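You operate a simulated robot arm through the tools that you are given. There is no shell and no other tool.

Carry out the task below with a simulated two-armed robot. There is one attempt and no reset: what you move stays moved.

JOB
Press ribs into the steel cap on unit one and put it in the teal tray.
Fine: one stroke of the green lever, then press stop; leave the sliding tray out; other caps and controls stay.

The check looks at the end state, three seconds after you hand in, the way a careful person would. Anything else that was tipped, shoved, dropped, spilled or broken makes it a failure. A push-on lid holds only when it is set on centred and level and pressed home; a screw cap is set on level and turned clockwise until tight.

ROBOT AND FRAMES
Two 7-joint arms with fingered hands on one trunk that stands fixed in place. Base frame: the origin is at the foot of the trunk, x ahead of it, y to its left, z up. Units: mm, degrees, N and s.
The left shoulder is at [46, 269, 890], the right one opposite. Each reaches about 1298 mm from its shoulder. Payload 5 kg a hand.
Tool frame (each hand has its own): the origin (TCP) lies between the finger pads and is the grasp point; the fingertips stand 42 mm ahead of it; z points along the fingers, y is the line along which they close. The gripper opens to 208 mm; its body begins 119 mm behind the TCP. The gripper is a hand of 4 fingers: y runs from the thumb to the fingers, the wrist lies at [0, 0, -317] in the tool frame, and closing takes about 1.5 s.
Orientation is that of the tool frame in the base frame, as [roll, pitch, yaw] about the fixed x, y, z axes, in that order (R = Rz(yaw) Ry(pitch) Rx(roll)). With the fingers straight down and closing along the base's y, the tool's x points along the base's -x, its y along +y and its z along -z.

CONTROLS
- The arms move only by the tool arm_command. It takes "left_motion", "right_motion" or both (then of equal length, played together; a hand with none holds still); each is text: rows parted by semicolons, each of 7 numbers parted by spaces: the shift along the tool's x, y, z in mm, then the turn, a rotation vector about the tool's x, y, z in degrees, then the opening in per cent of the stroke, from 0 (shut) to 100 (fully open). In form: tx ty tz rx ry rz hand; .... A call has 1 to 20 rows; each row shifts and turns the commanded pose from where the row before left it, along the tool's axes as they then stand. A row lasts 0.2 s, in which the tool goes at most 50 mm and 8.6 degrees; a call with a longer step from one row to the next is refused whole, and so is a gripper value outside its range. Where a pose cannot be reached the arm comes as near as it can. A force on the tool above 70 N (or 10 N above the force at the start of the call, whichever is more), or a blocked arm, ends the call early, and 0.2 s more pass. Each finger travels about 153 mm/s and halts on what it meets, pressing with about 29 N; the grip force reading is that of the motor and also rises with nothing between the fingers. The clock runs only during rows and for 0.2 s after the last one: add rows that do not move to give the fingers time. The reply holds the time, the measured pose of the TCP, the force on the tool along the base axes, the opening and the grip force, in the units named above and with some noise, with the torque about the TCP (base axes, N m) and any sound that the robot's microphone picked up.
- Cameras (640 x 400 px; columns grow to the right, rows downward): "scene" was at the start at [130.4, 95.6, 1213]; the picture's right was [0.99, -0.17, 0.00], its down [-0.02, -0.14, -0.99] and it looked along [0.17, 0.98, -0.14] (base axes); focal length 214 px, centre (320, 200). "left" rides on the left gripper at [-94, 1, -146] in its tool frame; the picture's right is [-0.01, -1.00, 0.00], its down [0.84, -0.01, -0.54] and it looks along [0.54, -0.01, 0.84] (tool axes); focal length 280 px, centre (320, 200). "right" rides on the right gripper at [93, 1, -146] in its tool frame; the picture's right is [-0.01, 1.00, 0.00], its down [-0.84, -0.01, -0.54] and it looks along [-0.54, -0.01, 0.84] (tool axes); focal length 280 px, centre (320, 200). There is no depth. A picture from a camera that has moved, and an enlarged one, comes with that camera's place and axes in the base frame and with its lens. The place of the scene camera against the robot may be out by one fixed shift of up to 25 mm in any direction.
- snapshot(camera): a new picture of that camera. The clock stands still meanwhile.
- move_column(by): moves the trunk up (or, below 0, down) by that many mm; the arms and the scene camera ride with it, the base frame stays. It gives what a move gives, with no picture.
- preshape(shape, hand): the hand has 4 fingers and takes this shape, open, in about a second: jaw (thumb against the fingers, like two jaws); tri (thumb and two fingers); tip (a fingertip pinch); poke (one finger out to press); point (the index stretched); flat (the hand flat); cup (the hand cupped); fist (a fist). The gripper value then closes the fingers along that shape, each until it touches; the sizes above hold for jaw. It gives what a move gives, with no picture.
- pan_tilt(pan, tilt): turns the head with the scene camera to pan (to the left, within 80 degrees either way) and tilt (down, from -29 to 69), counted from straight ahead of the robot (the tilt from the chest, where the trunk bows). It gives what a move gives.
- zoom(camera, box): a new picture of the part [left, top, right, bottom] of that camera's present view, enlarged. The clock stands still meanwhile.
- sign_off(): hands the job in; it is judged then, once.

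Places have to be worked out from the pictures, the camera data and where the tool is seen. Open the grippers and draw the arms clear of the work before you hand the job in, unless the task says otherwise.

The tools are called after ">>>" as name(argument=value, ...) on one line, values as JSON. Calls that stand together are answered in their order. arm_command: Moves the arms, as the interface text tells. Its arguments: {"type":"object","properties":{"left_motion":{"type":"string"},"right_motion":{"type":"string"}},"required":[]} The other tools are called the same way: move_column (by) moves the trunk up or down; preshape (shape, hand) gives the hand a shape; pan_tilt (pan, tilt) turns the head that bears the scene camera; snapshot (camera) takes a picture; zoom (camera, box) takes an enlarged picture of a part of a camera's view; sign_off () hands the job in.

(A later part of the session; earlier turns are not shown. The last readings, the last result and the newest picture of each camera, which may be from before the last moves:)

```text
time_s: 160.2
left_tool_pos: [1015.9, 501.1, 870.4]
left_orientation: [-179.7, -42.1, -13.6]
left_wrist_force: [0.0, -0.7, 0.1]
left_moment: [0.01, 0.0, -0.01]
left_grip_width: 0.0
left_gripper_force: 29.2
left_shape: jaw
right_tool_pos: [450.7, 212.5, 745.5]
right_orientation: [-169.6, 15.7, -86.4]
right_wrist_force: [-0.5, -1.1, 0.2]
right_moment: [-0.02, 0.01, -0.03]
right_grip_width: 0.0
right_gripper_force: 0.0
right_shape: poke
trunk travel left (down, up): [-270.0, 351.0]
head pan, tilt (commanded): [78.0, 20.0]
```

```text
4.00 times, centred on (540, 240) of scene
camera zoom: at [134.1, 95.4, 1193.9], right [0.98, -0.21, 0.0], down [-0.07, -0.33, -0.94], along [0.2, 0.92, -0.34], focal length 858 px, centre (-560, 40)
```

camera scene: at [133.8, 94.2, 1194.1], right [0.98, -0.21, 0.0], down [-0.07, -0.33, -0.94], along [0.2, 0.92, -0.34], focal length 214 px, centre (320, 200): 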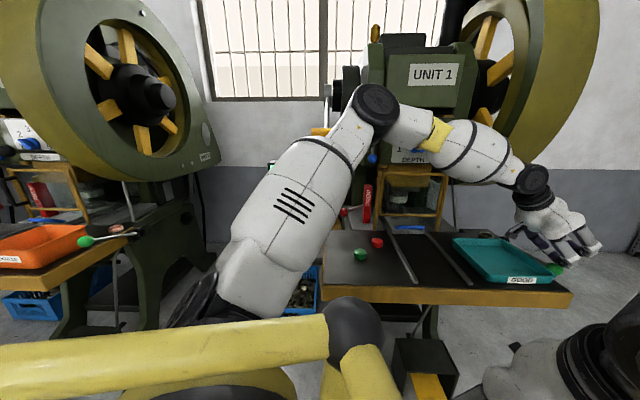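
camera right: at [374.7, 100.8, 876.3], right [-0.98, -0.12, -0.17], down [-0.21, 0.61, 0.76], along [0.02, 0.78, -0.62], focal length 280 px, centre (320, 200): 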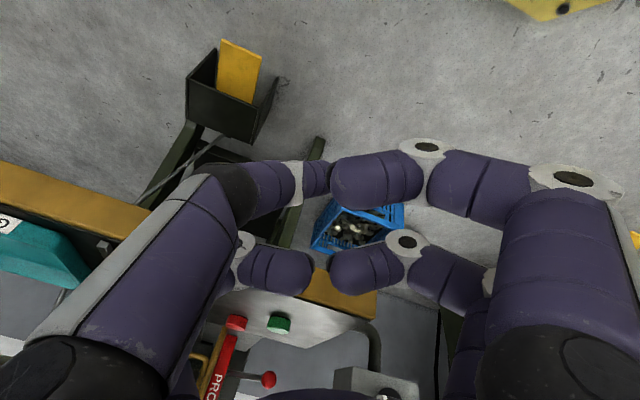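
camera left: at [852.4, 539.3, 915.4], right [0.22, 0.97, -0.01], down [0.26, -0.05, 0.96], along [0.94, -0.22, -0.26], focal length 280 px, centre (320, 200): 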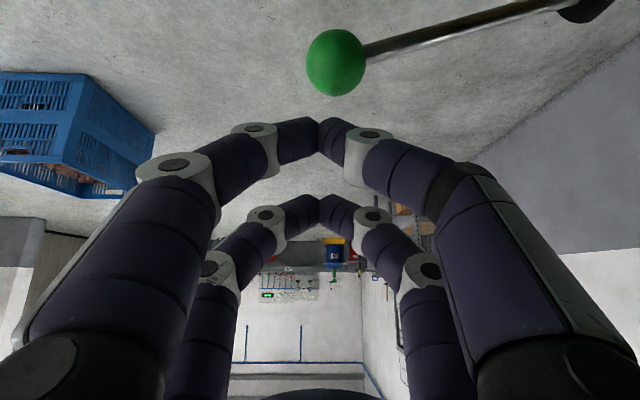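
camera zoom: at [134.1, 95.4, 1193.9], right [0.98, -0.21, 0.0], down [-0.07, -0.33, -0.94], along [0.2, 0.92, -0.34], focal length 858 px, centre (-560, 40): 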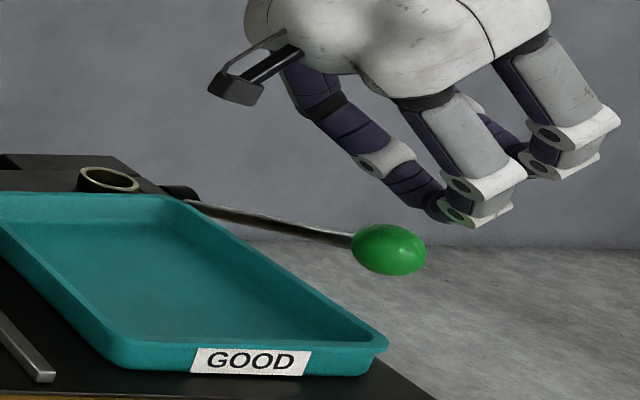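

The lever sprang back but no press cycle happened, so an interlock may be missing. I'll study the guard closely, comparing unit 1's with unit 2's.

>>> zoom(camera="scene", box=[370, 160, 420, 215])

>>> zoom(camera="scene", box=[415, 160, 465, 240])

>>> zoom(camera="scene", box=[0, 110, 130, 260])

>>> zoom(camera="scene", box=[340, 190, 400, 250])

```text
7.27 times, centred on (395, 188) of scene
camera zoom: at [134.1, 95.4, 1193.9], right [0.98, -0.21, 0.0], down [-0.07, -0.33, -0.94], along [0.2, 0.92, -0.34], focal length 1560 px, centre (-226, 291)
```

zoom: 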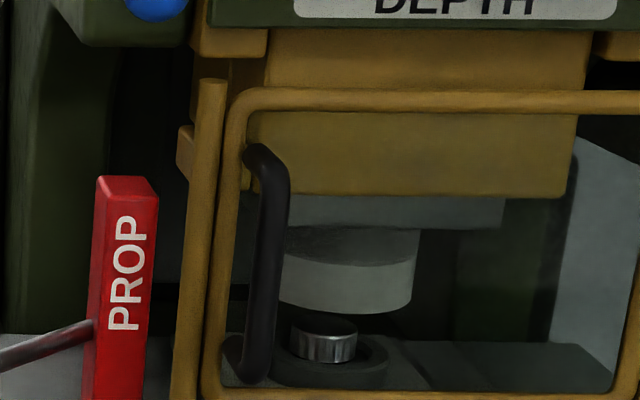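

```text
5.00 times, centred on (440, 200) of scene
camera zoom: at [134.1, 95.4, 1193.9], right [0.98, -0.21, 0.0], down [-0.07, -0.33, -0.94], along [0.2, 0.92, -0.34], focal length 1072 px, centre (-280, 200)
```

zoom: 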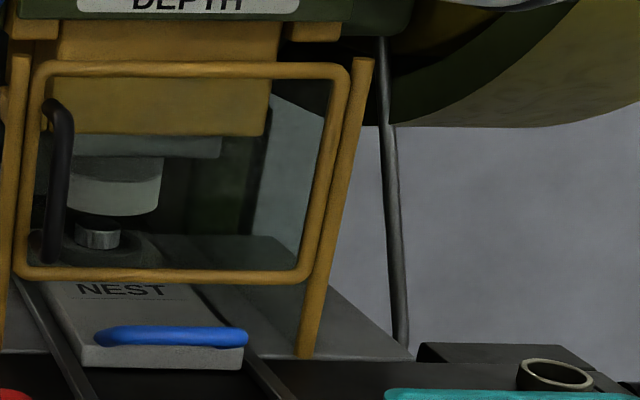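

```text
2.67 times, centred on (65, 185) of scene
camera zoom: at [134.1, 95.4, 1193.9], right [0.98, -0.21, 0.0], down [-0.07, -0.33, -0.94], along [0.2, 0.92, -0.34], focal length 572 px, centre (1000, 240)
```

zoom: 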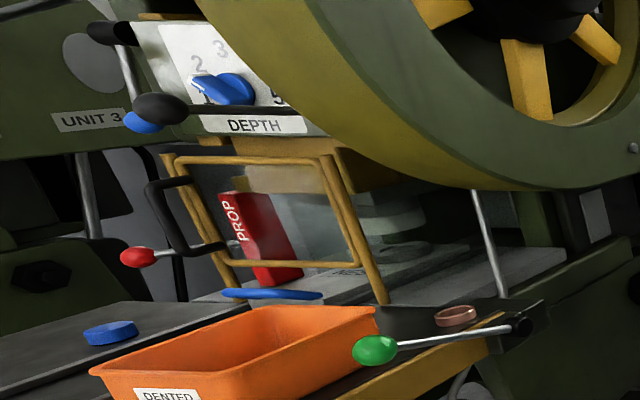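

```text
6.67 times, centred on (370, 220) of scene
camera zoom: at [134.1, 95.4, 1193.9], right [0.98, -0.21, 0.0], down [-0.07, -0.33, -0.94], along [0.2, 0.92, -0.34], focal length 1430 px, centre (-13, 67)
```

zoom: 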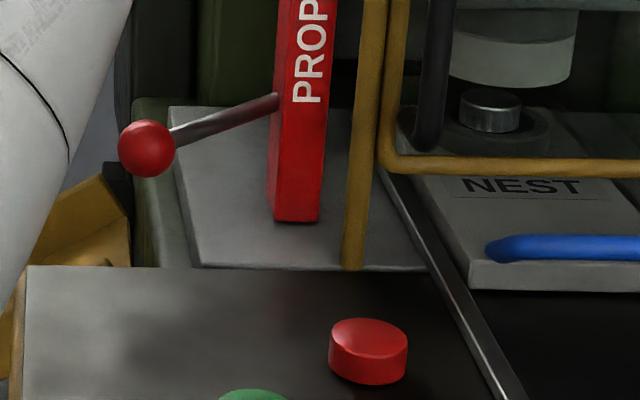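

The cap's side now seems to show vertical ribs. I'll zoom in tightly to confirm.

>>> zoom(camera="scene", box=[385, 195, 410, 220])

>>> zoom(camera="scene", box=[260, 150, 330, 250])

```text
16.00 times, centred on (398, 208) of scene
camera zoom: at [134.1, 95.4, 1193.9], right [0.98, -0.21, 0.0], down [-0.07, -0.33, -0.94], along [0.2, 0.92, -0.34], focal length 3432 px, centre (-920, 80)
```

zoom: 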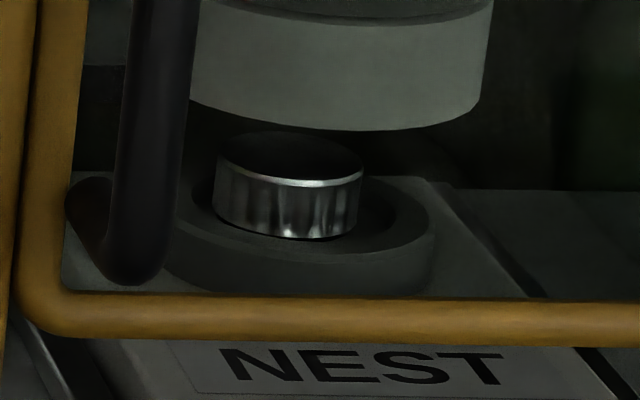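

```text
4.00 times, centred on (295, 200) of scene
camera zoom: at [134.1, 95.4, 1193.9], right [0.98, -0.21, 0.0], down [-0.07, -0.33, -0.94], along [0.2, 0.92, -0.34], focal length 858 px, centre (420, 200)
```

zoom: 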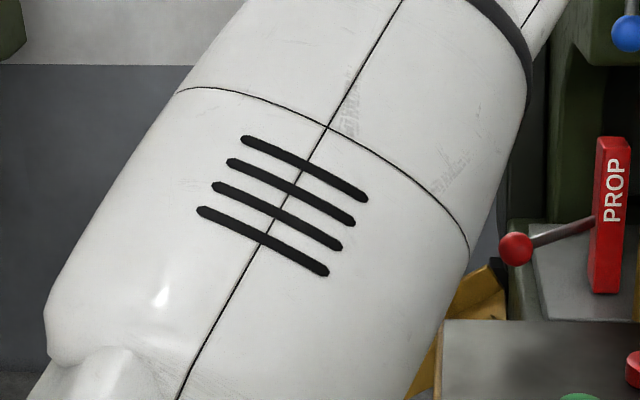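

The cap's side shows a regular streaked pattern that looks like ribs, but I want certainty before pressing STOP. I'll bring the left hand back over the table, level, and then look at the cap with its camera.

>>> arm_command(left_motion="0 0 -25 0 -7 0 0; 0 0 -25 0 -7 0 0; -10 0 -20 0 -7 0 0; -20 0 -15 0 -7 0 0; -25 -5 -10 0 -7 0 0; -30 -5 -5 0 -7 0 0; -35 -15 0 0 0 0 0; -35 -15 0 0 0 0 0; -35 -15 0 0 0 0 0; -35 -15 0 0 0 0 0; -35 -15 0 0 0 0 0; 0 0 0 0 0 0 0")

>>> snapshot(camera="left")

>>> snapshot(camera="scene")

```text
time_s: 162.1
left_tool_pos: [840.9, 569.5, 930.8]
left_orientation: [-179.6, -0.5, -14.9]
left_wrist_force: [62.3, -26.3, 4.0]
left_moment: [3.89, 8.99, -3.01]
left_grip_width: 0.0
left_gripper_force: 28.6
left_shape: jaw
left hand out of reach, approached as far as the arm can: row 6
right_tool_pos: [453.5, 210.3, 742.5]
right_orientation: [-169.7, 15.8, -86.7]
right_wrist_force: [-0.7, 1.8, -0.1]
right_moment: [-0.27, -0.07, -0.04]
right_grip_width: 0.1
right_gripper_force: 0.1
right_shape: poke
trunk travel left (down, up): [-270.0, 351.0]
head pan, tilt (commanded): [78.0, 20.0]
stopped in row 9 (left hand): the force on the tool passed its limit at 99 N (the readings are from after the stop); the commanded pose is now the measured one
```

```text
taken
camera left: at [750.2, 591.3, 1076.5], right [0.24, 0.97, 0.01], down [0.81, -0.21, 0.55], along [0.53, -0.13, -0.84], focal length 280 px, centre (320, 200)
```

left: 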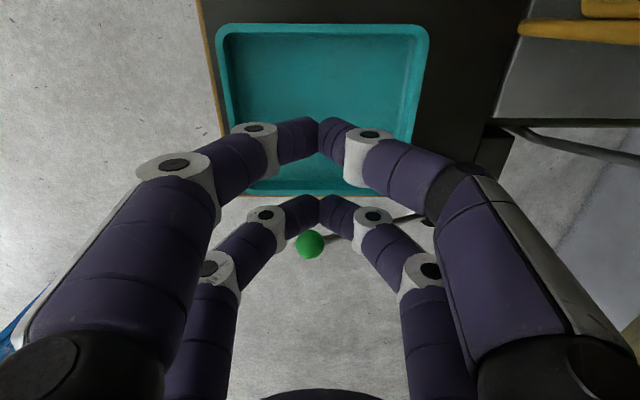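

```text
taken
camera scene: at [137.7, 94.3, 1193.4], right [0.98, -0.21, 0.0], down [-0.08, -0.33, -0.94], along [0.2, 0.92, -0.34], focal length 214 px, centre (320, 200)
```

scene: 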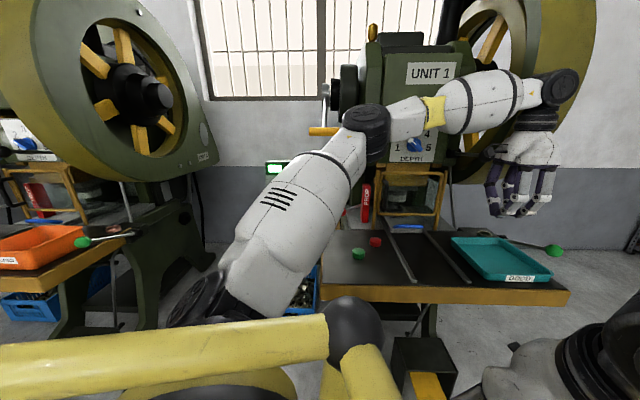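

I bumped something at palm height, apparently the press's black-knob lever near (780, 650, 1070). I'm backing off immediately, then I'll inspect that lever.

>>> arm_command(left_motion="18 11 0 0 0 0 0; 18 14 0 0 0 0 0; 0 20 0 0 0 0 0; 0 0 0 0 0 0 0")

>>> zoom(camera="scene", box=[440, 100, 580, 260])

>>> snapshot(camera="scene")

```text
time_s: 163.1
left_tool_pos: [857.9, 527.1, 933.0]
left_orientation: [-179.6, -0.3, -14.1]
left_wrist_force: [-0.8, 0.5, -0.8]
left_moment: [-0.06, 0.03, -0.02]
left_grip_width: 0.6
left_gripper_force: 29.2
left_shape: jaw
right_tool_pos: [451.8, 212.8, 743.0]
right_orientation: [-169.7, 15.7, -86.4]
right_wrist_force: [-0.2, -0.2, 0.3]
right_moment: [0.05, 0.02, 0.01]
right_grip_width: 0.0
right_gripper_force: 0.1
right_shape: poke
trunk travel left (down, up): [-270.0, 351.0]
head pan, tilt (commanded): [78.0, 20.0]
```

```text
2.50 times, centred on (510, 180) of scene
camera zoom: at [134.2, 95.5, 1193.7], right [0.98, -0.21, 0.0], down [-0.07, -0.33, -0.94], along [0.2, 0.92, -0.34], focal length 536 px, centre (-155, 250)
```

zoom: 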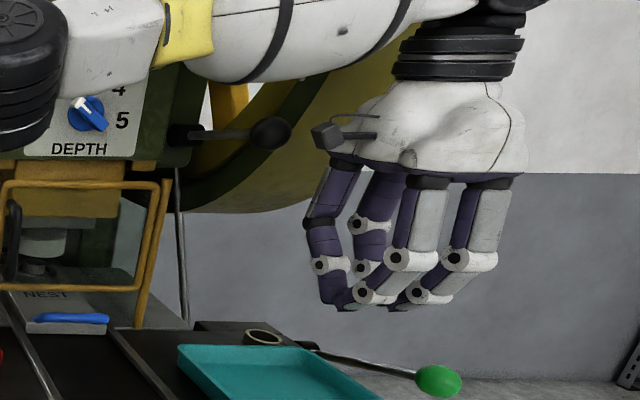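

```text
taken
camera scene: at [134.2, 95.5, 1193.7], right [0.98, -0.21, 0.0], down [-0.07, -0.33, -0.94], along [0.2, 0.92, -0.34], focal length 214 px, centre (320, 200)
```

scene: 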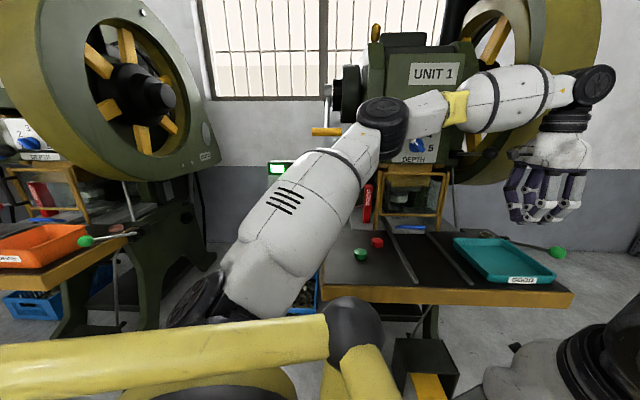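

The black lever is exactly where it was. The load was centred at the hand's own mass after a reach jump, so it was inertia rather than a collision. I'll move smoothly back over the table and look into the press.

>>> arm_command(left_motion="-25 -4 0 0 0 0 0; -30 -5 0 0 0 0 0; -30 -5 0 0 0 0 0; -30 -5 0 0 0 0 0; -30 -5 0 0 0 0 0; -30 -5 0 0 0 0 0; 0 0 0 6 0 0 0; 0 0 0 6 0 0 0; 0 0 0 6 0 0 0; 0 0 0 6 0 0 0; 0 0 0 6 0 0 0; 0 0 0 0 0 0 0")

>>> snapshot(camera="left")

>>> snapshot(camera="scene")

```text
time_s: 164.2
left_tool_pos: [735.3, 566.4, 934.3]
left_orientation: [-179.7, -0.4, -15.2]
left_wrist_force: [-4.3, -42.7, -3.6]
left_moment: [5.86, -0.47, -1.74]
left_grip_width: 0.0
left_gripper_force: 29.2
left_shape: jaw
right_tool_pos: [451.2, 212.3, 743.4]
right_orientation: [-169.6, 15.8, -86.3]
right_wrist_force: [0.0, 0.3, -0.5]
right_moment: [-0.06, -0.02, -0.01]
right_grip_width: 0.0
right_gripper_force: 0.0
right_shape: poke
trunk travel left (down, up): [-270.0, 351.0]
head pan, tilt (commanded): [78.0, 20.0]
stopped in row 5 (left hand): the force on the tool passed its limit at 74 N (the readings are from after the stop); the commanded pose is now the measured one
```

```text
taken
camera left: at [644.4, 590.8, 1079.1], right [0.25, 0.97, 0.0], down [0.81, -0.21, 0.54], along [0.53, -0.13, -0.84], focal length 280 px, centre (320, 200)
```

left: 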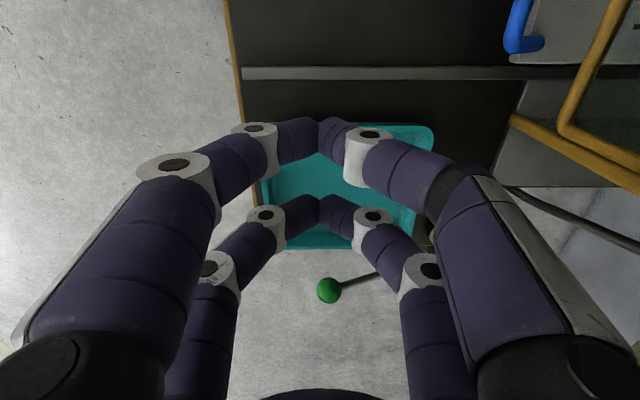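

```text
taken
camera scene: at [134.2, 93.6, 1194.1], right [0.98, -0.21, 0.0], down [-0.07, -0.33, -0.94], along [0.19, 0.92, -0.34], focal length 214 px, centre (320, 200)
```

scene: 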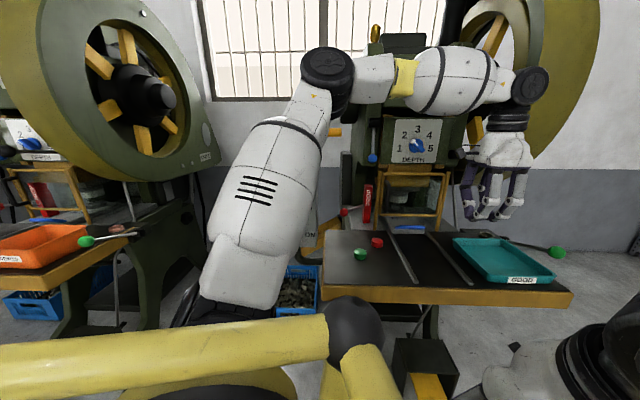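

There really is an obstacle: both contact lines cross near (785, 645, 1075), which matches the black-knob lever seen from the scene camera. I'll back away from it and check whether it moved.

>>> arm_command(left_motion="5 20 0 0 0 0 0; 5 25 0 0 0 0 0; 5 25 0 0 0 0 0; 0 0 0 0 0 0 0")

>>> zoom(camera="scene", box=[430, 110, 530, 200])

>>> snapshot(camera="left")

```text
time_s: 165.2
left_tool_pos: [730.0, 504.0, 933.2]
left_orientation: [-179.8, -0.5, -14.8]
left_wrist_force: [-0.5, -0.1, -0.5]
left_moment: [-0.06, 0.02, 0.04]
left_grip_width: 0.0
left_gripper_force: 29.2
left_shape: jaw
right_tool_pos: [452.3, 212.8, 744.9]
right_orientation: [-169.5, 15.7, -86.4]
right_wrist_force: [0.3, 0.5, 0.4]
right_moment: [0.01, 0.0, -0.01]
right_grip_width: 0.4
right_gripper_force: 0.1
right_shape: poke
trunk travel left (down, up): [-270.0, 351.0]
head pan, tilt (commanded): [78.0, 20.0]
```

```text
4.44 times, centred on (480, 155) of scene
camera zoom: at [134.1, 95.4, 1193.8], right [0.98, -0.21, 0.0], down [-0.07, -0.33, -0.94], along [0.2, 0.92, -0.34], focal length 953 px, centre (-391, 400)
```

zoom: 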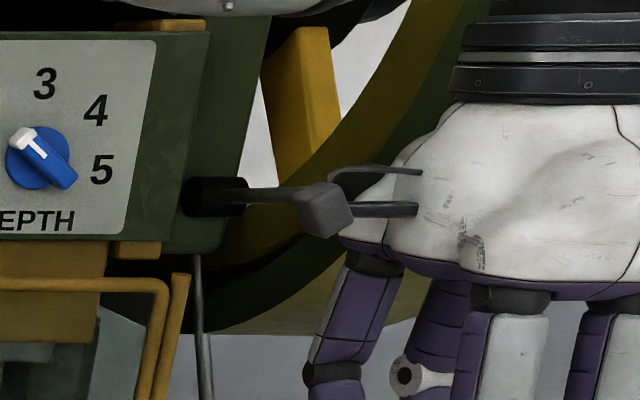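

```text
taken
camera left: at [639.7, 525.5, 1078.0], right [0.24, 0.97, 0.0], down [0.81, -0.2, 0.55], along [0.53, -0.13, -0.84], focal length 280 px, centre (320, 200)
```

left: 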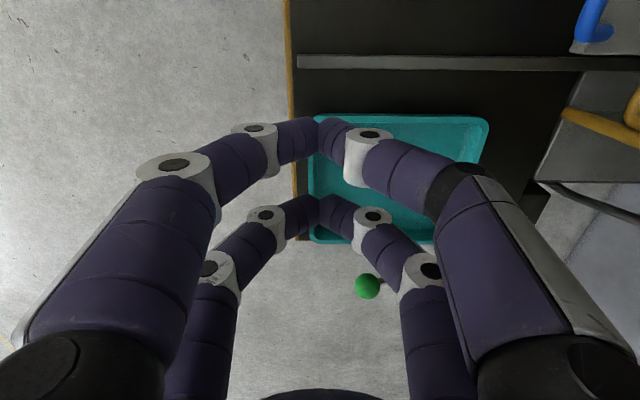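

The black knob triangulates to about (815, 660, 1068), so I'll keep the palm clear of it. I'll move away to the left and check its position and the cap.

>>> arm_command(left_motion="-34 -8 0 0 0 0 0; -34 -8 0 0 0 0 0; -34 -8 0 0 0 0 0; 0 0 0 0 0 0 0")

>>> zoom(camera="scene", box=[430, 110, 530, 200])

>>> arm_command(left_motion="0 0 0 7 0 0 0; 0 0 0 7 0 0 0; 0 0 0 7 0 0 0; 0 0 0 7 0 0 0; 0 0 0 0 0 0 0")

>>> snapshot(camera="left")

```text
time_s: 166.2
left_tool_pos: [637.2, 550.8, 931.1]
left_orientation: [-179.8, -0.5, -14.8]
left_wrist_force: [-1.1, 0.7, 0.2]
left_moment: [-0.04, -0.05, 0.01]
left_grip_width: 0.0
left_gripper_force: 29.3
left_shape: jaw
right_tool_pos: [452.0, 212.4, 743.1]
right_orientation: [-169.5, 15.8, -86.4]
right_wrist_force: [-0.2, -0.3, -0.1]
right_moment: [-0.08, -0.07, -0.02]
right_grip_width: 0.0
right_gripper_force: 0.0
right_shape: poke
trunk travel left (down, up): [-270.0, 351.0]
head pan, tilt (commanded): [78.0, 20.0]
```

```text
4.44 times, centred on (480, 155) of scene
camera zoom: at [133.8, 95.6, 1193.7], right [0.98, -0.21, 0.0], down [-0.07, -0.33, -0.94], along [0.2, 0.92, -0.34], focal length 953 px, centre (-391, 400)
```

zoom: 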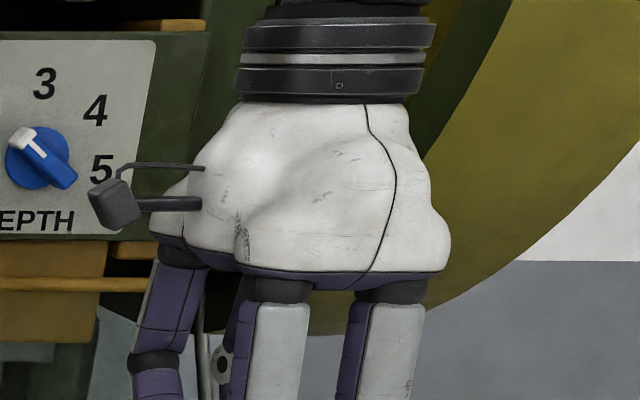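

```text
time_s: 167.4
left_tool_pos: [638.6, 552.6, 931.8]
left_orientation: [-151.8, -0.5, -14.9]
left_wrist_force: [0.2, 0.2, -0.3]
left_moment: [0.01, 0.01, 0.02]
left_grip_width: 0.0
left_gripper_force: 29.0
left_shape: jaw
right_tool_pos: [451.6, 211.8, 743.9]
right_orientation: [-169.6, 15.8, -86.5]
right_wrist_force: [0.5, -0.1, -0.1]
right_moment: [0.03, 0.02, 0.01]
right_grip_width: 0.0
right_gripper_force: 0.0
right_shape: poke
trunk travel left (down, up): [-270.0, 351.0]
head pan, tilt (commanded): [78.0, 20.0]
```

```text
taken
camera left: at [530.5, 507.7, 1058.6], right [0.21, 0.86, 0.47], down [0.75, -0.45, 0.49], along [0.63, 0.25, -0.73], focal length 280 px, centre (320, 200)
```

left: 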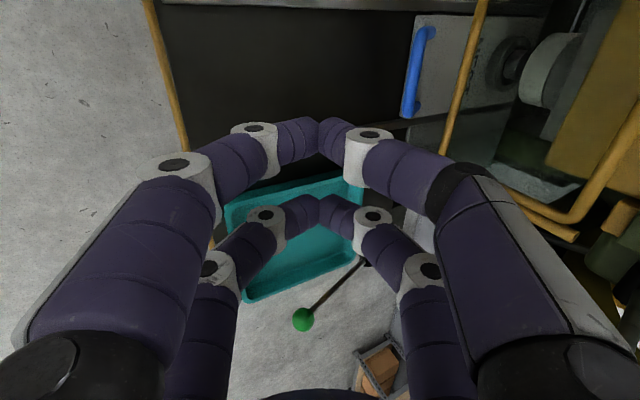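

The left camera now sees the nest and die. I'll zoom in on the cap.

>>> zoom(camera="left", box=[480, 20, 580, 110])

>>> zoom(camera="left", box=[495, 45, 540, 85])

```text
4.44 times, centred on (530, 65) of left
camera zoom: at [530.5, 507.7, 1058.6], right [0.21, 0.86, 0.47], down [0.75, -0.45, 0.49], along [0.63, 0.25, -0.73], focal length 1246 px, centre (-613, 800)
```

zoom: 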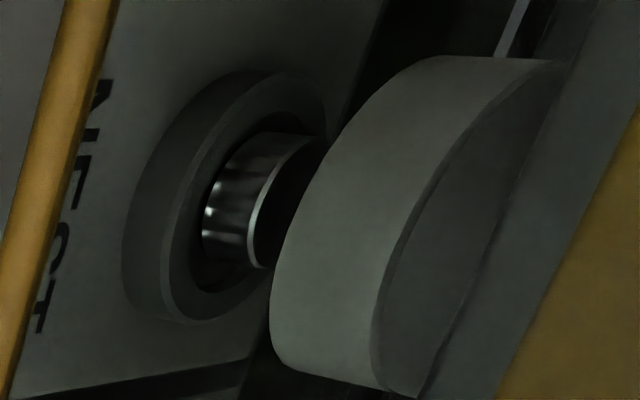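

```text
10.00 times, centred on (518, 65) of left
camera zoom: at [530.5, 507.7, 1058.6], right [0.21, 0.86, 0.47], down [0.75, -0.45, 0.49], along [0.63, 0.25, -0.73], focal length 2804 px, centre (-1655, 1550)
```

zoom: 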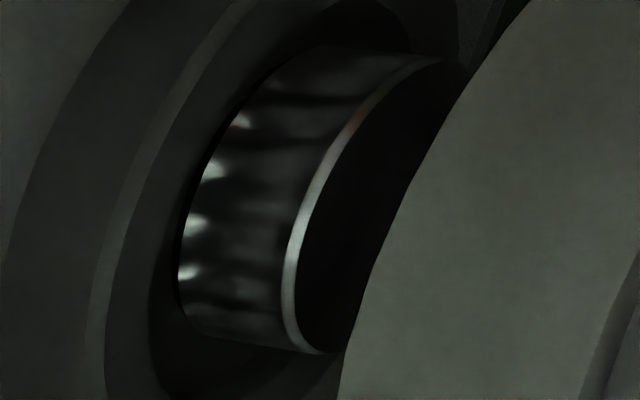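

The side of the cap clearly shows alternating ribs now, so the stroke worked. Next is STOP: I'll level the hand and return to the position above and in front of the panel.

>>> arm_command(left_motion="0 0 -10 -7 0 0 0; 0 0 -10 -7 0 0 0; 0 0 -10 -7 0 0 0; 0 0 -10 -7 0 0 0; -36 3 -20 0 0 0 0; -37 3 -16 0 0 0 0; -37 3 -16 0 0 0 0; -37 3 -16 0 0 0 0; -37 3 -15 0 0 0 0; -37 3 -14 0 0 0 0; -37 3 -13 0 0 0 0; -37 3 -13 0 0 0 0; -37 2 -12 0 0 0 0; -37 2 -12 0 0 0 0; -37 2 -10 0 0 0 0; -37 2 -5 0 0 0 0; 0 0 0 0 0 0 0")

>>> snapshot(camera="scene")

```text
time_s: 171.0
left_tool_pos: [198.4, 622.3, 1126.0]
left_orientation: [-179.8, -0.5, -14.7]
left_wrist_force: [-0.5, 0.2, -0.3]
left_moment: [-0.04, -0.1, -0.02]
left_grip_width: 0.0
left_gripper_force: 29.8
left_shape: jaw
right_tool_pos: [452.2, 213.1, 743.6]
right_orientation: [-169.6, 15.8, -86.4]
right_wrist_force: [-0.6, 0.4, 0.5]
right_moment: [-0.03, -0.05, -0.05]
right_grip_width: 0.1
right_gripper_force: 0.1
right_shape: poke
trunk travel left (down, up): [-270.0, 351.0]
head pan, tilt (commanded): [78.0, 20.0]
```

```text
taken
camera scene: at [133.7, 95.5, 1193.8], right [0.98, -0.21, 0.0], down [-0.07, -0.33, -0.94], along [0.2, 0.92, -0.34], focal length 214 px, centre (320, 200)
```

scene: 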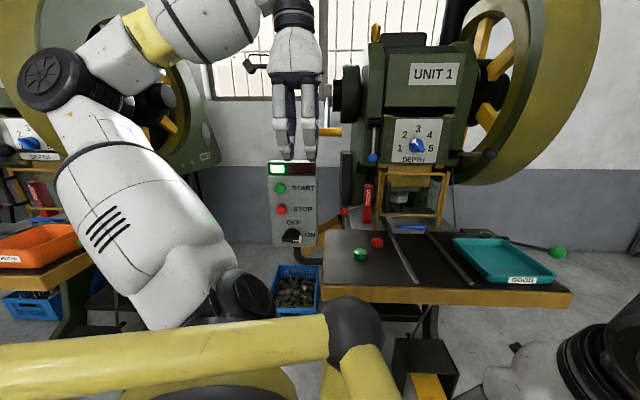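

The black lever is still in place and the green lamp is lit. I'll rotate to yaw ≈ 77 and tilt 10°.

>>> arm_command(left_motion="0 0 0 0 0 -8.4 0; 0 0 0 0 0 -8.4 0; 0 0 0 0 0 -8.4 0; 0 0 0 0 0 -8.4 0; 0 0 0 0 0 -8.4 0; 0 0 0 0 0 -8.4 0; 0 0 0 0 0 -8.4 0; 0 0 0 0 0 -8.4 0; 0 0 0 0 0 -8.4 0; 0 0 0 0 0 -8.4 0; 0 0 0 0 0 -8.2 0; 0 0 0 0 0 0 0")

>>> snapshot(camera="left")

```text
time_s: 173.6
left_tool_pos: [199.0, 622.3, 1127.7]
left_orientation: [179.5, -0.2, 77.4]
left_wrist_force: [0.0, -0.4, 0.6]
left_moment: [0.05, 0.0, -0.06]
left_grip_width: 0.0
left_gripper_force: 29.4
left_shape: jaw
right_tool_pos: [452.6, 212.2, 743.4]
right_orientation: [-169.6, 15.7, -86.4]
right_wrist_force: [-0.3, -0.6, -0.4]
right_moment: [0.01, 0.0, -0.01]
right_grip_width: 0.3
right_gripper_force: 0.1
right_shape: poke
trunk travel left (down, up): [-270.0, 351.0]
head pan, tilt (commanded): [78.0, 20.0]
```

```text
taken
camera left: at [179.4, 530.5, 1272.8], right [-0.98, 0.2, -0.01], down [0.17, 0.82, 0.54], along [0.12, 0.53, -0.84], focal length 280 px, centre (320, 200)
```

left: 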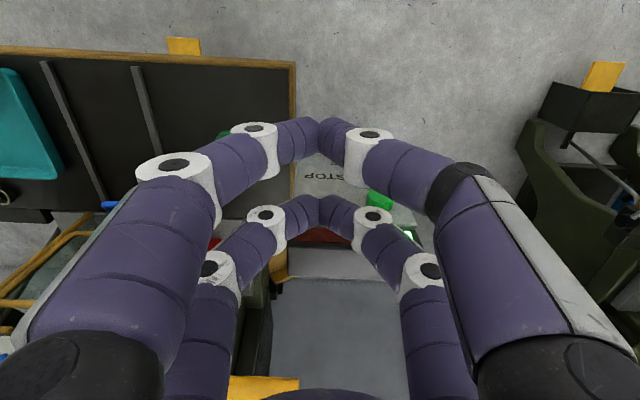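

Now I'll tilt and step down-left toward the front of the panel, as before.

>>> arm_command(left_motion="5.5 -10 6 0 5 0 0; 5.5 -10 6 0 5 0 0; -6.9 -22.4 34.4 0 0 0 0; -7.4 -20 37.3 0 0 0 0; 0 0 0 0 0 0 0")

>>> snapshot(camera="left")

```text
time_s: 174.8
left_tool_pos: [139.3, 647.5, 1043.2]
left_orientation: [179.4, -10.2, 77.3]
left_wrist_force: [-0.5, 0.3, 0.4]
left_moment: [-0.03, -0.03, 0.02]
left_grip_width: 0.0
left_gripper_force: 29.4
left_shape: jaw
right_tool_pos: [452.8, 212.2, 744.1]
right_orientation: [-169.7, 15.7, -86.4]
right_wrist_force: [0.0, -0.3, -0.4]
right_moment: [-0.03, -0.06, 0.0]
right_grip_width: 0.0
right_gripper_force: 0.1
right_shape: poke
trunk travel left (down, up): [-270.0, 351.0]
head pan, tilt (commanded): [78.0, 20.0]
```

```text
taken
camera left: at [114.0, 531.7, 1170.2], right [-0.98, 0.21, -0.01], down [0.14, 0.72, 0.68], along [0.15, 0.66, -0.73], focal length 280 px, centre (320, 200)
```

left: 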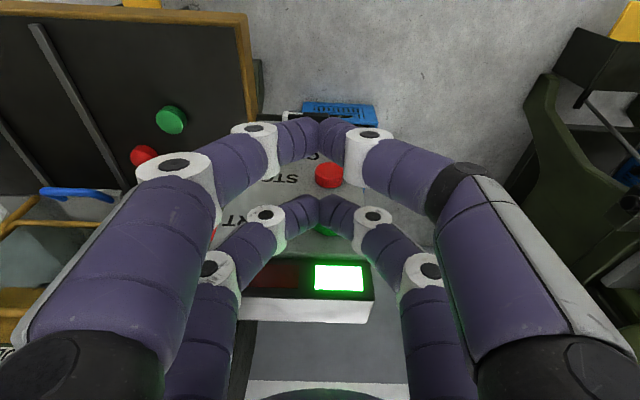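

No flags; the green lamp glows in front. I'll descend to STOP height while keeping the tips about 20 mm off the panel.

>>> arm_command(left_motion="-2 -1.5 33.2 0 0 0 0; -2 -1 33.2 0 0 0 0; 0 0 0 0 0 0 0")

>>> snapshot(camera="left")

>>> zoom(camera="scene", box=[240, 120, 340, 250])

```text
time_s: 175.6
left_tool_pos: [138.4, 656.1, 977.0]
left_orientation: [179.5, -10.1, 77.2]
left_wrist_force: [0.8, 0.3, -0.4]
left_moment: [-0.05, -0.01, -0.03]
left_grip_width: 0.0
left_gripper_force: 29.2
left_shape: jaw
right_tool_pos: [452.1, 213.3, 744.5]
right_orientation: [-169.6, 15.7, -86.5]
right_wrist_force: [0.4, -0.7, 0.2]
right_moment: [-0.01, 0.0, 0.04]
right_grip_width: 0.0
right_gripper_force: 0.2
right_shape: poke
trunk travel left (down, up): [-270.0, 351.0]
head pan, tilt (commanded): [78.0, 20.0]
```

```text
taken
camera left: at [112.5, 540.3, 1104.3], right [-0.98, 0.21, -0.01], down [0.15, 0.72, 0.68], along [0.15, 0.66, -0.74], focal length 280 px, centre (320, 200)
```

left: 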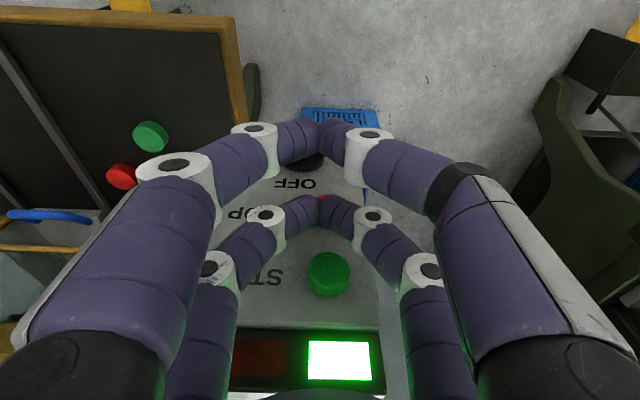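

```text
3.08 times, centred on (290, 185) of scene
camera zoom: at [134.0, 95.6, 1193.9], right [0.98, -0.21, 0.0], down [-0.07, -0.33, -0.94], along [0.2, 0.92, -0.34], focal length 660 px, centre (412, 246)
```

zoom: 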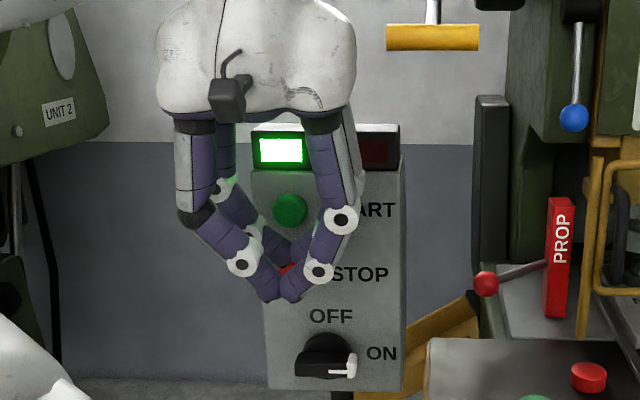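

STOP is just below the far fingertips. I'll lower another 35 mm and shift 5 mm left.

>>> arm_command(left_motion="-4.1 -5.6 34.8 0 0 0 0; 0 0 0 0 0 0 0")

>>> snapshot(camera="left")

>>> zoom(camera="scene", box=[240, 120, 340, 250])

```text
time_s: 176.2
left_tool_pos: [135.1, 662.8, 941.8]
left_orientation: [179.6, -10.0, 77.1]
left_wrist_force: [-0.8, 0.3, 0.5]
left_moment: [-0.08, -0.01, 0.01]
left_grip_width: 0.0
left_gripper_force: 29.6
left_shape: jaw
right_tool_pos: [452.9, 213.2, 744.2]
right_orientation: [-169.7, 15.6, -86.4]
right_wrist_force: [0.1, 0.8, -0.4]
right_moment: [-0.08, -0.04, -0.05]
right_grip_width: 0.3
right_gripper_force: 0.0
right_shape: poke
trunk travel left (down, up): [-270.0, 351.0]
head pan, tilt (commanded): [78.0, 20.0]
```

```text
taken
camera left: at [108.8, 545.8, 1069.4], right [-0.98, 0.21, -0.01], down [0.15, 0.72, 0.68], along [0.15, 0.66, -0.74], focal length 280 px, centre (320, 200)
```

left: 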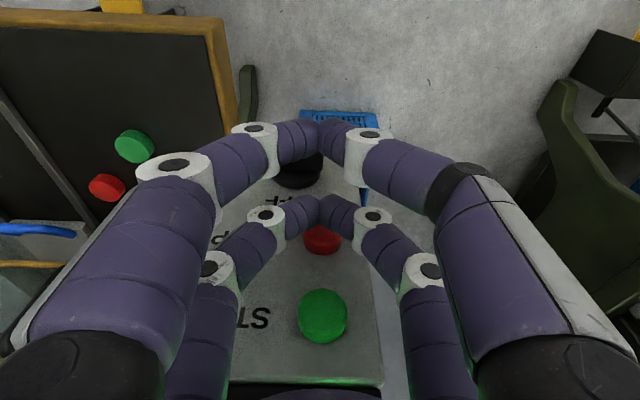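

```text
3.08 times, centred on (290, 185) of scene
camera zoom: at [133.9, 95.9, 1193.9], right [0.98, -0.21, 0.0], down [-0.07, -0.34, -0.94], along [0.2, 0.92, -0.34], focal length 660 px, centre (412, 246)
```

zoom: 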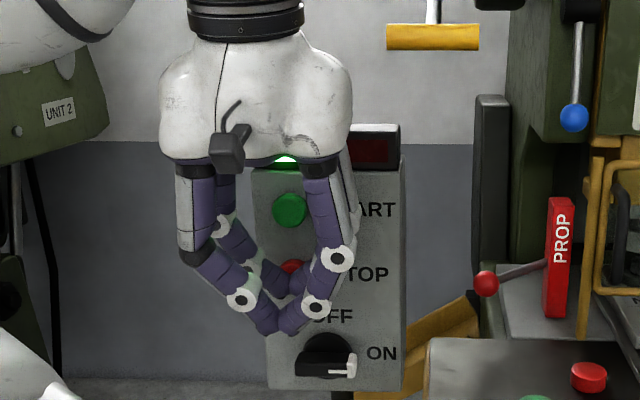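

STOP is directly behind the far fingertips, about 16 mm away. I'll advance 10 mm and then press gently.

>>> arm_command(left_motion="9.8 -0.6 1.7 0 0 0 0; 2.95 -0.19 0.5 0 0 0 0; 2.95 -0.19 0.5 0 0 0 0; 2.95 -0.19 0.5 0 0 0 0; 0 0 0 0 0 0 0")

>>> snapshot(camera="left")

```text
time_s: 177.4
left_tool_pos: [139.8, 676.1, 942.3]
left_orientation: [179.4, -10.2, 77.5]
left_wrist_force: [-1.0, -1.1, -0.7]
left_moment: [-0.05, 0.05, 0.02]
left_grip_width: 0.0
left_gripper_force: 28.9
left_shape: jaw
right_tool_pos: [452.4, 212.0, 744.1]
right_orientation: [-169.5, 15.7, -86.4]
right_wrist_force: [-0.9, -0.2, 0.4]
right_moment: [0.01, 0.04, 0.0]
right_grip_width: 0.0
right_gripper_force: 0.1
right_shape: poke
trunk travel left (down, up): [-270.0, 351.0]
head pan, tilt (commanded): [78.0, 20.0]
```

```text
taken
camera left: at [114.2, 560.4, 1068.3], right [-0.98, 0.2, -0.01], down [0.14, 0.72, 0.68], along [0.15, 0.66, -0.73], focal length 280 px, centre (320, 200)
```

left: 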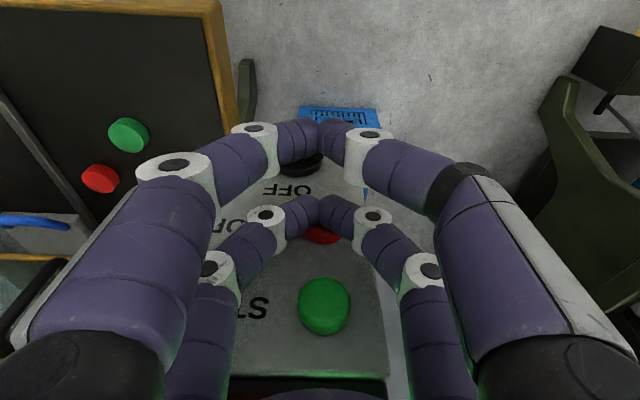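

Not quite in contact yet. I'll press another 6 mm in small steps.

>>> arm_command(left_motion="2.95 -0.19 0.5 0 0 0 0; 2.95 -0.19 0.5 0 0 0 0; 0 0 0 0 0 0 0")

>>> snapshot(camera="left")

```text
time_s: 178.2
left_tool_pos: [139.4, 681.2, 942.5]
left_orientation: [179.5, -10.3, 77.4]
left_wrist_force: [1.5, -3.5, -0.7]
left_moment: [-0.16, -0.03, -0.13]
left_grip_width: 0.0
left_gripper_force: 29.1
left_shape: jaw
right_tool_pos: [451.4, 213.0, 743.2]
right_orientation: [-169.6, 15.7, -86.5]
right_wrist_force: [0.8, 0.1, 0.6]
right_moment: [0.01, -0.03, 0.02]
right_grip_width: 0.2
right_gripper_force: 0.0
right_shape: poke
trunk travel left (down, up): [-270.0, 351.0]
head pan, tilt (commanded): [78.0, 20.0]
heard: click
```

```text
taken
camera left: at [114.6, 566.2, 1068.8], right [-0.98, 0.2, -0.01], down [0.14, 0.72, 0.68], along [0.15, 0.66, -0.73], focal length 280 px, centre (320, 200)
```

left: 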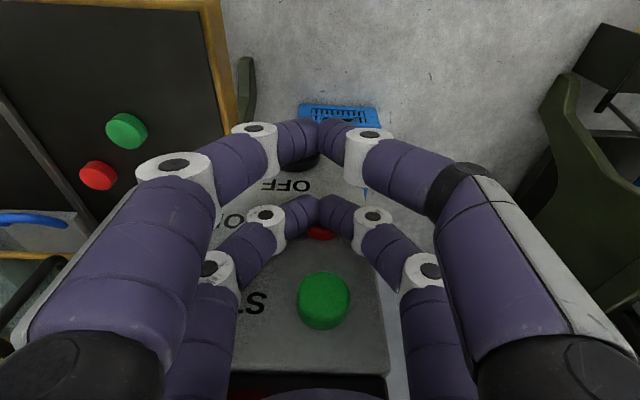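

A click was heard. I'll back off and check that the lamp changed.

>>> arm_command(left_motion="-8 0.5 -1.4 0 0 0 0; -10 0.6 -1.7 0 0 0 0; 2 1 -33 0 0 0 0; 2 1 -33 0 0 0 0; 2 1 -33 0 0 0 0; 0 0 0 0 0 0 0")

>>> zoom(camera="scene", box=[240, 120, 340, 250])

>>> snapshot(camera="left")

```text
time_s: 179.6
left_tool_pos: [137.7, 654.3, 1041.8]
left_orientation: [179.5, -10.2, 77.5]
left_wrist_force: [-0.2, -0.2, -0.2]
left_moment: [0.06, 0.04, 0.01]
left_grip_width: 0.1
left_gripper_force: 29.1
left_shape: jaw
right_tool_pos: [451.8, 213.7, 744.9]
right_orientation: [-169.6, 15.7, -86.4]
right_wrist_force: [-0.5, 0.4, -0.1]
right_moment: [0.05, 0.02, -0.02]
right_grip_width: 0.3
right_gripper_force: 0.1
right_shape: poke
trunk travel left (down, up): [-270.0, 351.0]
head pan, tilt (commanded): [78.0, 20.0]
```

```text
3.08 times, centred on (290, 185) of scene
camera zoom: at [134.1, 95.1, 1193.8], right [0.98, -0.21, 0.0], down [-0.07, -0.33, -0.94], along [0.2, 0.92, -0.34], focal length 660 px, centre (412, 246)
```

zoom: 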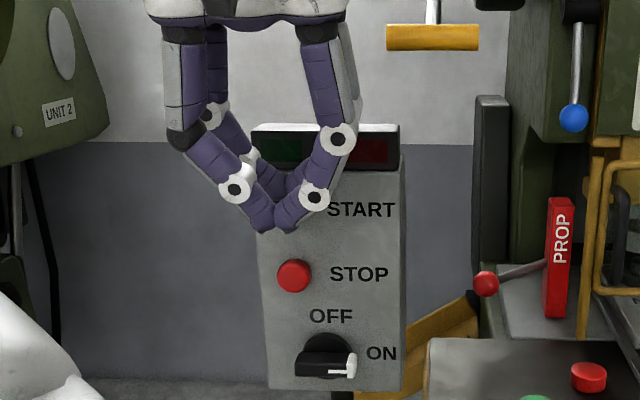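

```text
taken
camera left: at [112.8, 538.3, 1168.9], right [-0.98, 0.2, -0.01], down [0.14, 0.72, 0.68], along [0.15, 0.66, -0.73], focal length 280 px, centre (320, 200)
```

left: 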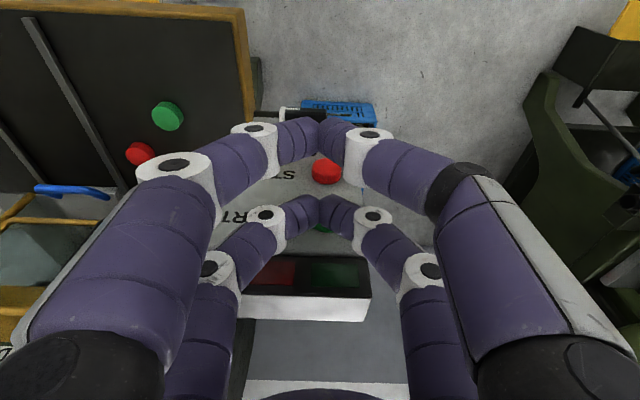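

The lamp is off, so the press is stopped. I'll back away from the panel by reversing the approach path and rotate to yaw -13.

>>> arm_command(left_motion="7.4 20 -37.3 0 0 0 0; 6.9 22.4 -34.4 0 0 0 0; -5.5 10 -6 0 -5 0 0; -5.5 10 -6 0 -5 0 0; 0 0 0 0 0 8.4 0; 0 0 0 0 0 8.4 0; 0 0 0 0 0 8.4 0; 0 0 0 0 0 8.4 0; 0 0 0 0 0 8.4 0; 0 0 0 0 0 8.4 0; 0 0 0 0 0 8.4 0; 0 0 0 0 0 8.4 0; 0 0 0 0 0 8.4 0; 0 0 0 0 0 8.4 0; 0 0 0 0 0 6.6 0; 0 0 0 0 0 0 0")

>>> snapshot(camera="scene")

```text
time_s: 183.0
left_tool_pos: [193.8, 627.3, 1123.3]
left_orientation: [-179.8, -0.5, -13.3]
left_wrist_force: [0.2, -0.9, -0.4]
left_moment: [-0.02, 0.02, 0.0]
left_grip_width: 0.0
left_gripper_force: 29.0
left_shape: jaw
right_tool_pos: [452.6, 212.7, 744.5]
right_orientation: [-169.5, 15.7, -86.3]
right_wrist_force: [-0.6, 0.1, -1.1]
right_moment: [0.0, -0.04, -0.02]
right_grip_width: 0.0
right_gripper_force: 0.0
right_shape: poke
trunk travel left (down, up): [-270.0, 351.0]
head pan, tilt (commanded): [78.0, 20.0]
```

```text
taken
camera scene: at [134.0, 95.3, 1193.9], right [0.98, -0.21, 0.0], down [-0.07, -0.33, -0.94], along [0.2, 0.92, -0.34], focal length 214 px, centre (320, 200)
```

scene: 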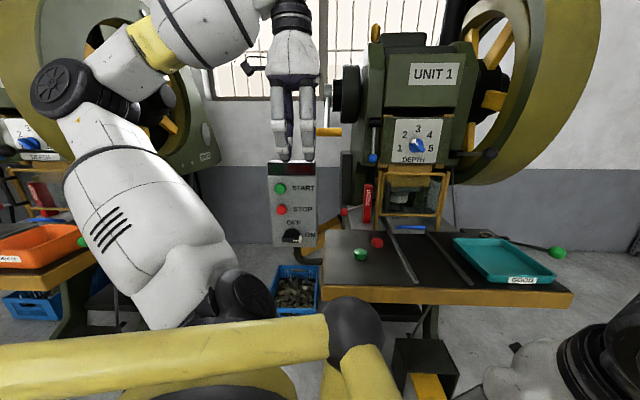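

Everything is in place. I'll raise the trunk 300 mm again (the proven configuration for the tray) and move toward the handle.

>>> move_column(by=300)

>>> arm_command(left_motion="37 8 0 0 0 0 0; 37 8 0 0 0 0 0; 37 8 10 0 0 0 0; 37 8 10 0 0 0 0; 37 8 15 0 0 0 0; 37 8 15 0 0 0 0; 37 8 20 0 0 0 10; 37 8 20 0 0 0 20; 37 4 25 0 0 0 26; 37 4 25 0 0 0 26; 37 4 25 0 0 0 26; 37 4 25 0 0 0 26; 30 0 30 0 0 0 26; 0 0 0 0 0 0 26")

>>> snapshot(camera="scene")

>>> snapshot(camera="left")

```text
time_s: 186.0
left_tool_pos: [194.8, 627.4, 1423.0]
left_orientation: [-179.8, -0.4, -13.2]
left_wrist_force: [-0.6, -0.3, -0.5]
left_moment: [0.03, 0.0, 0.0]
left_grip_width: 0.0
left_gripper_force: 29.1
left_shape: jaw
right_tool_pos: [452.0, 213.0, 1044.4]
right_orientation: [-169.7, 15.8, -86.5]
right_wrist_force: [-1.5, -0.7, 0.2]
right_moment: [0.0, 0.02, 0.01]
right_grip_width: 0.0
right_gripper_force: 0.0
right_shape: poke
trunk travel left (down, up): [-570.0, 51.0]
head pan, tilt (commanded): [78.0, 20.0]
```

```text
time_s: 189.0
left_tool_pos: [637.4, 443.1, 1209.9]
left_orientation: [-179.8, -0.6, -13.2]
left_wrist_force: [-0.5, -0.6, -0.2]
left_moment: [0.0, -0.11, -0.02]
left_grip_width: 53.8
left_gripper_force: 0.1
left_shape: jaw
right_tool_pos: [450.1, 212.8, 1045.2]
right_orientation: [-169.6, 15.6, -86.2]
right_wrist_force: [-1.4, -0.2, 0.4]
right_moment: [0.02, -0.12, -0.03]
right_grip_width: 0.0
right_gripper_force: 0.0
right_shape: poke
trunk travel left (down, up): [-570.0, 51.0]
head pan, tilt (commanded): [78.0, 20.0]
```

```text
taken
camera scene: at [86.9, 95.0, 1502.4], right [0.98, -0.21, 0.0], down [-0.07, -0.33, -0.94], along [0.2, 0.92, -0.34], focal length 214 px, centre (320, 200)
```

scene: 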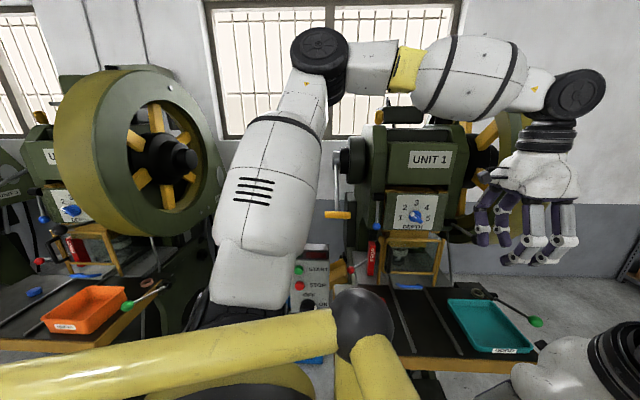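

```text
taken
camera left: at [544.8, 462.3, 1354.2], right [0.21, 0.98, 0.0], down [0.82, -0.18, 0.55], along [0.54, -0.11, -0.84], focal length 280 px, centre (320, 200)
```

left: 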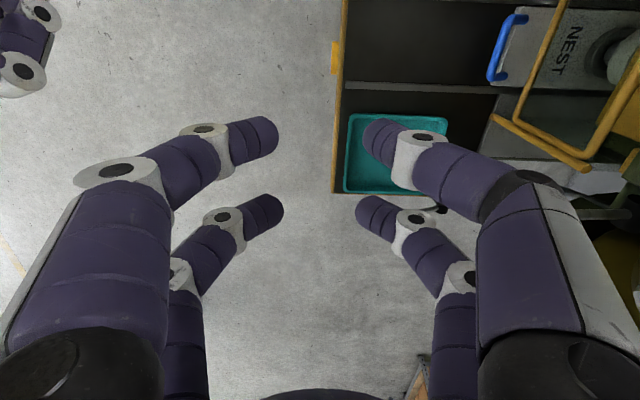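

I'll descend in front of the guard and tilt the hand forward 35° to re-approach the handle.

>>> arm_command(left_motion="-1.5 -24.3 31 0 0 0 26; -1.5 -24.3 31 0 0 0 26; -1.5 -24.3 31 0 0 0 26; -1.5 -24.3 31 0 0 0 26; -1.5 -24.3 31 0 0 0 26; -1.5 -24.3 31 0 0 0 26; -1.5 -24.3 31 0 0 0 26; -1.5 -24.3 31 0 0 0 26; -1.5 -24.3 31 0 0 0 26; 0 0 0 7 0 0 26; 0 0 0 7 0 0 26; 0 0 0 7 0 0 26; 0 0 0 7 0 0 26; 0 0 0 7 0 0 26; 0 0 0 0 0 0 26")

>>> pan_tilt(pan=70, tilt=33)

>>> snapshot(camera="left")

>>> snapshot(camera="scene")

```text
time_s: 192.2
left_tool_pos: [677.9, 659.5, 929.2]
left_orientation: [-144.7, -0.5, -13.2]
left_wrist_force: [-0.8, -0.2, -0.5]
left_moment: [0.0, 0.0, 0.0]
left_grip_width: 53.6
left_gripper_force: 0.1
left_shape: jaw
right_tool_pos: [451.0, 213.1, 1044.5]
right_orientation: [-169.5, 15.7, -86.4]
right_wrist_force: [-0.1, 0.3, 1.0]
right_moment: [-0.06, 0.01, -0.02]
right_grip_width: 0.0
right_gripper_force: 0.1
right_shape: poke
trunk travel left (down, up): [-570.0, 51.0]
head pan, tilt (commanded): [78.0, 20.0]
```

```text
time_s: 193.0
left_tool_pos: [677.5, 659.8, 928.4]
left_orientation: [-144.8, -0.6, -13.3]
left_wrist_force: [-1.0, 0.2, -0.2]
left_moment: [-0.02, 0.0, 0.0]
left_grip_width: 54.2
left_gripper_force: 0.0
left_shape: jaw
right_tool_pos: [451.4, 212.9, 1044.5]
right_orientation: [-169.6, 15.7, -86.4]
right_wrist_force: [-0.9, -0.7, -0.6]
right_moment: [-0.01, 0.0, 0.01]
right_grip_width: 0.0
right_gripper_force: 0.1
right_shape: poke
trunk travel left (down, up): [-570.0, 51.0]
head pan, tilt (commanded): [70.0, 33.0]
```

```text
taken
camera left: at [568.0, 597.0, 1045.7], right [0.17, 0.8, 0.58], down [0.75, -0.48, 0.45], along [0.64, 0.35, -0.68], focal length 280 px, centre (320, 200)
```

left: 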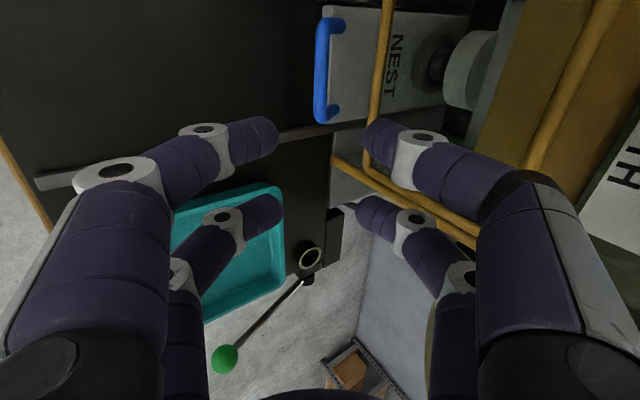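

```text
taken
camera scene: at [99.3, 88.2, 1481.4], right [0.94, -0.34, 0.0], down [-0.19, -0.51, -0.84], along [0.29, 0.79, -0.54], focal length 214 px, centre (320, 200)
```

scene: 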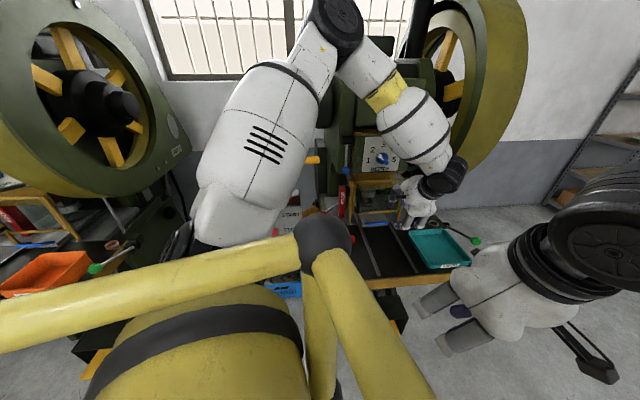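

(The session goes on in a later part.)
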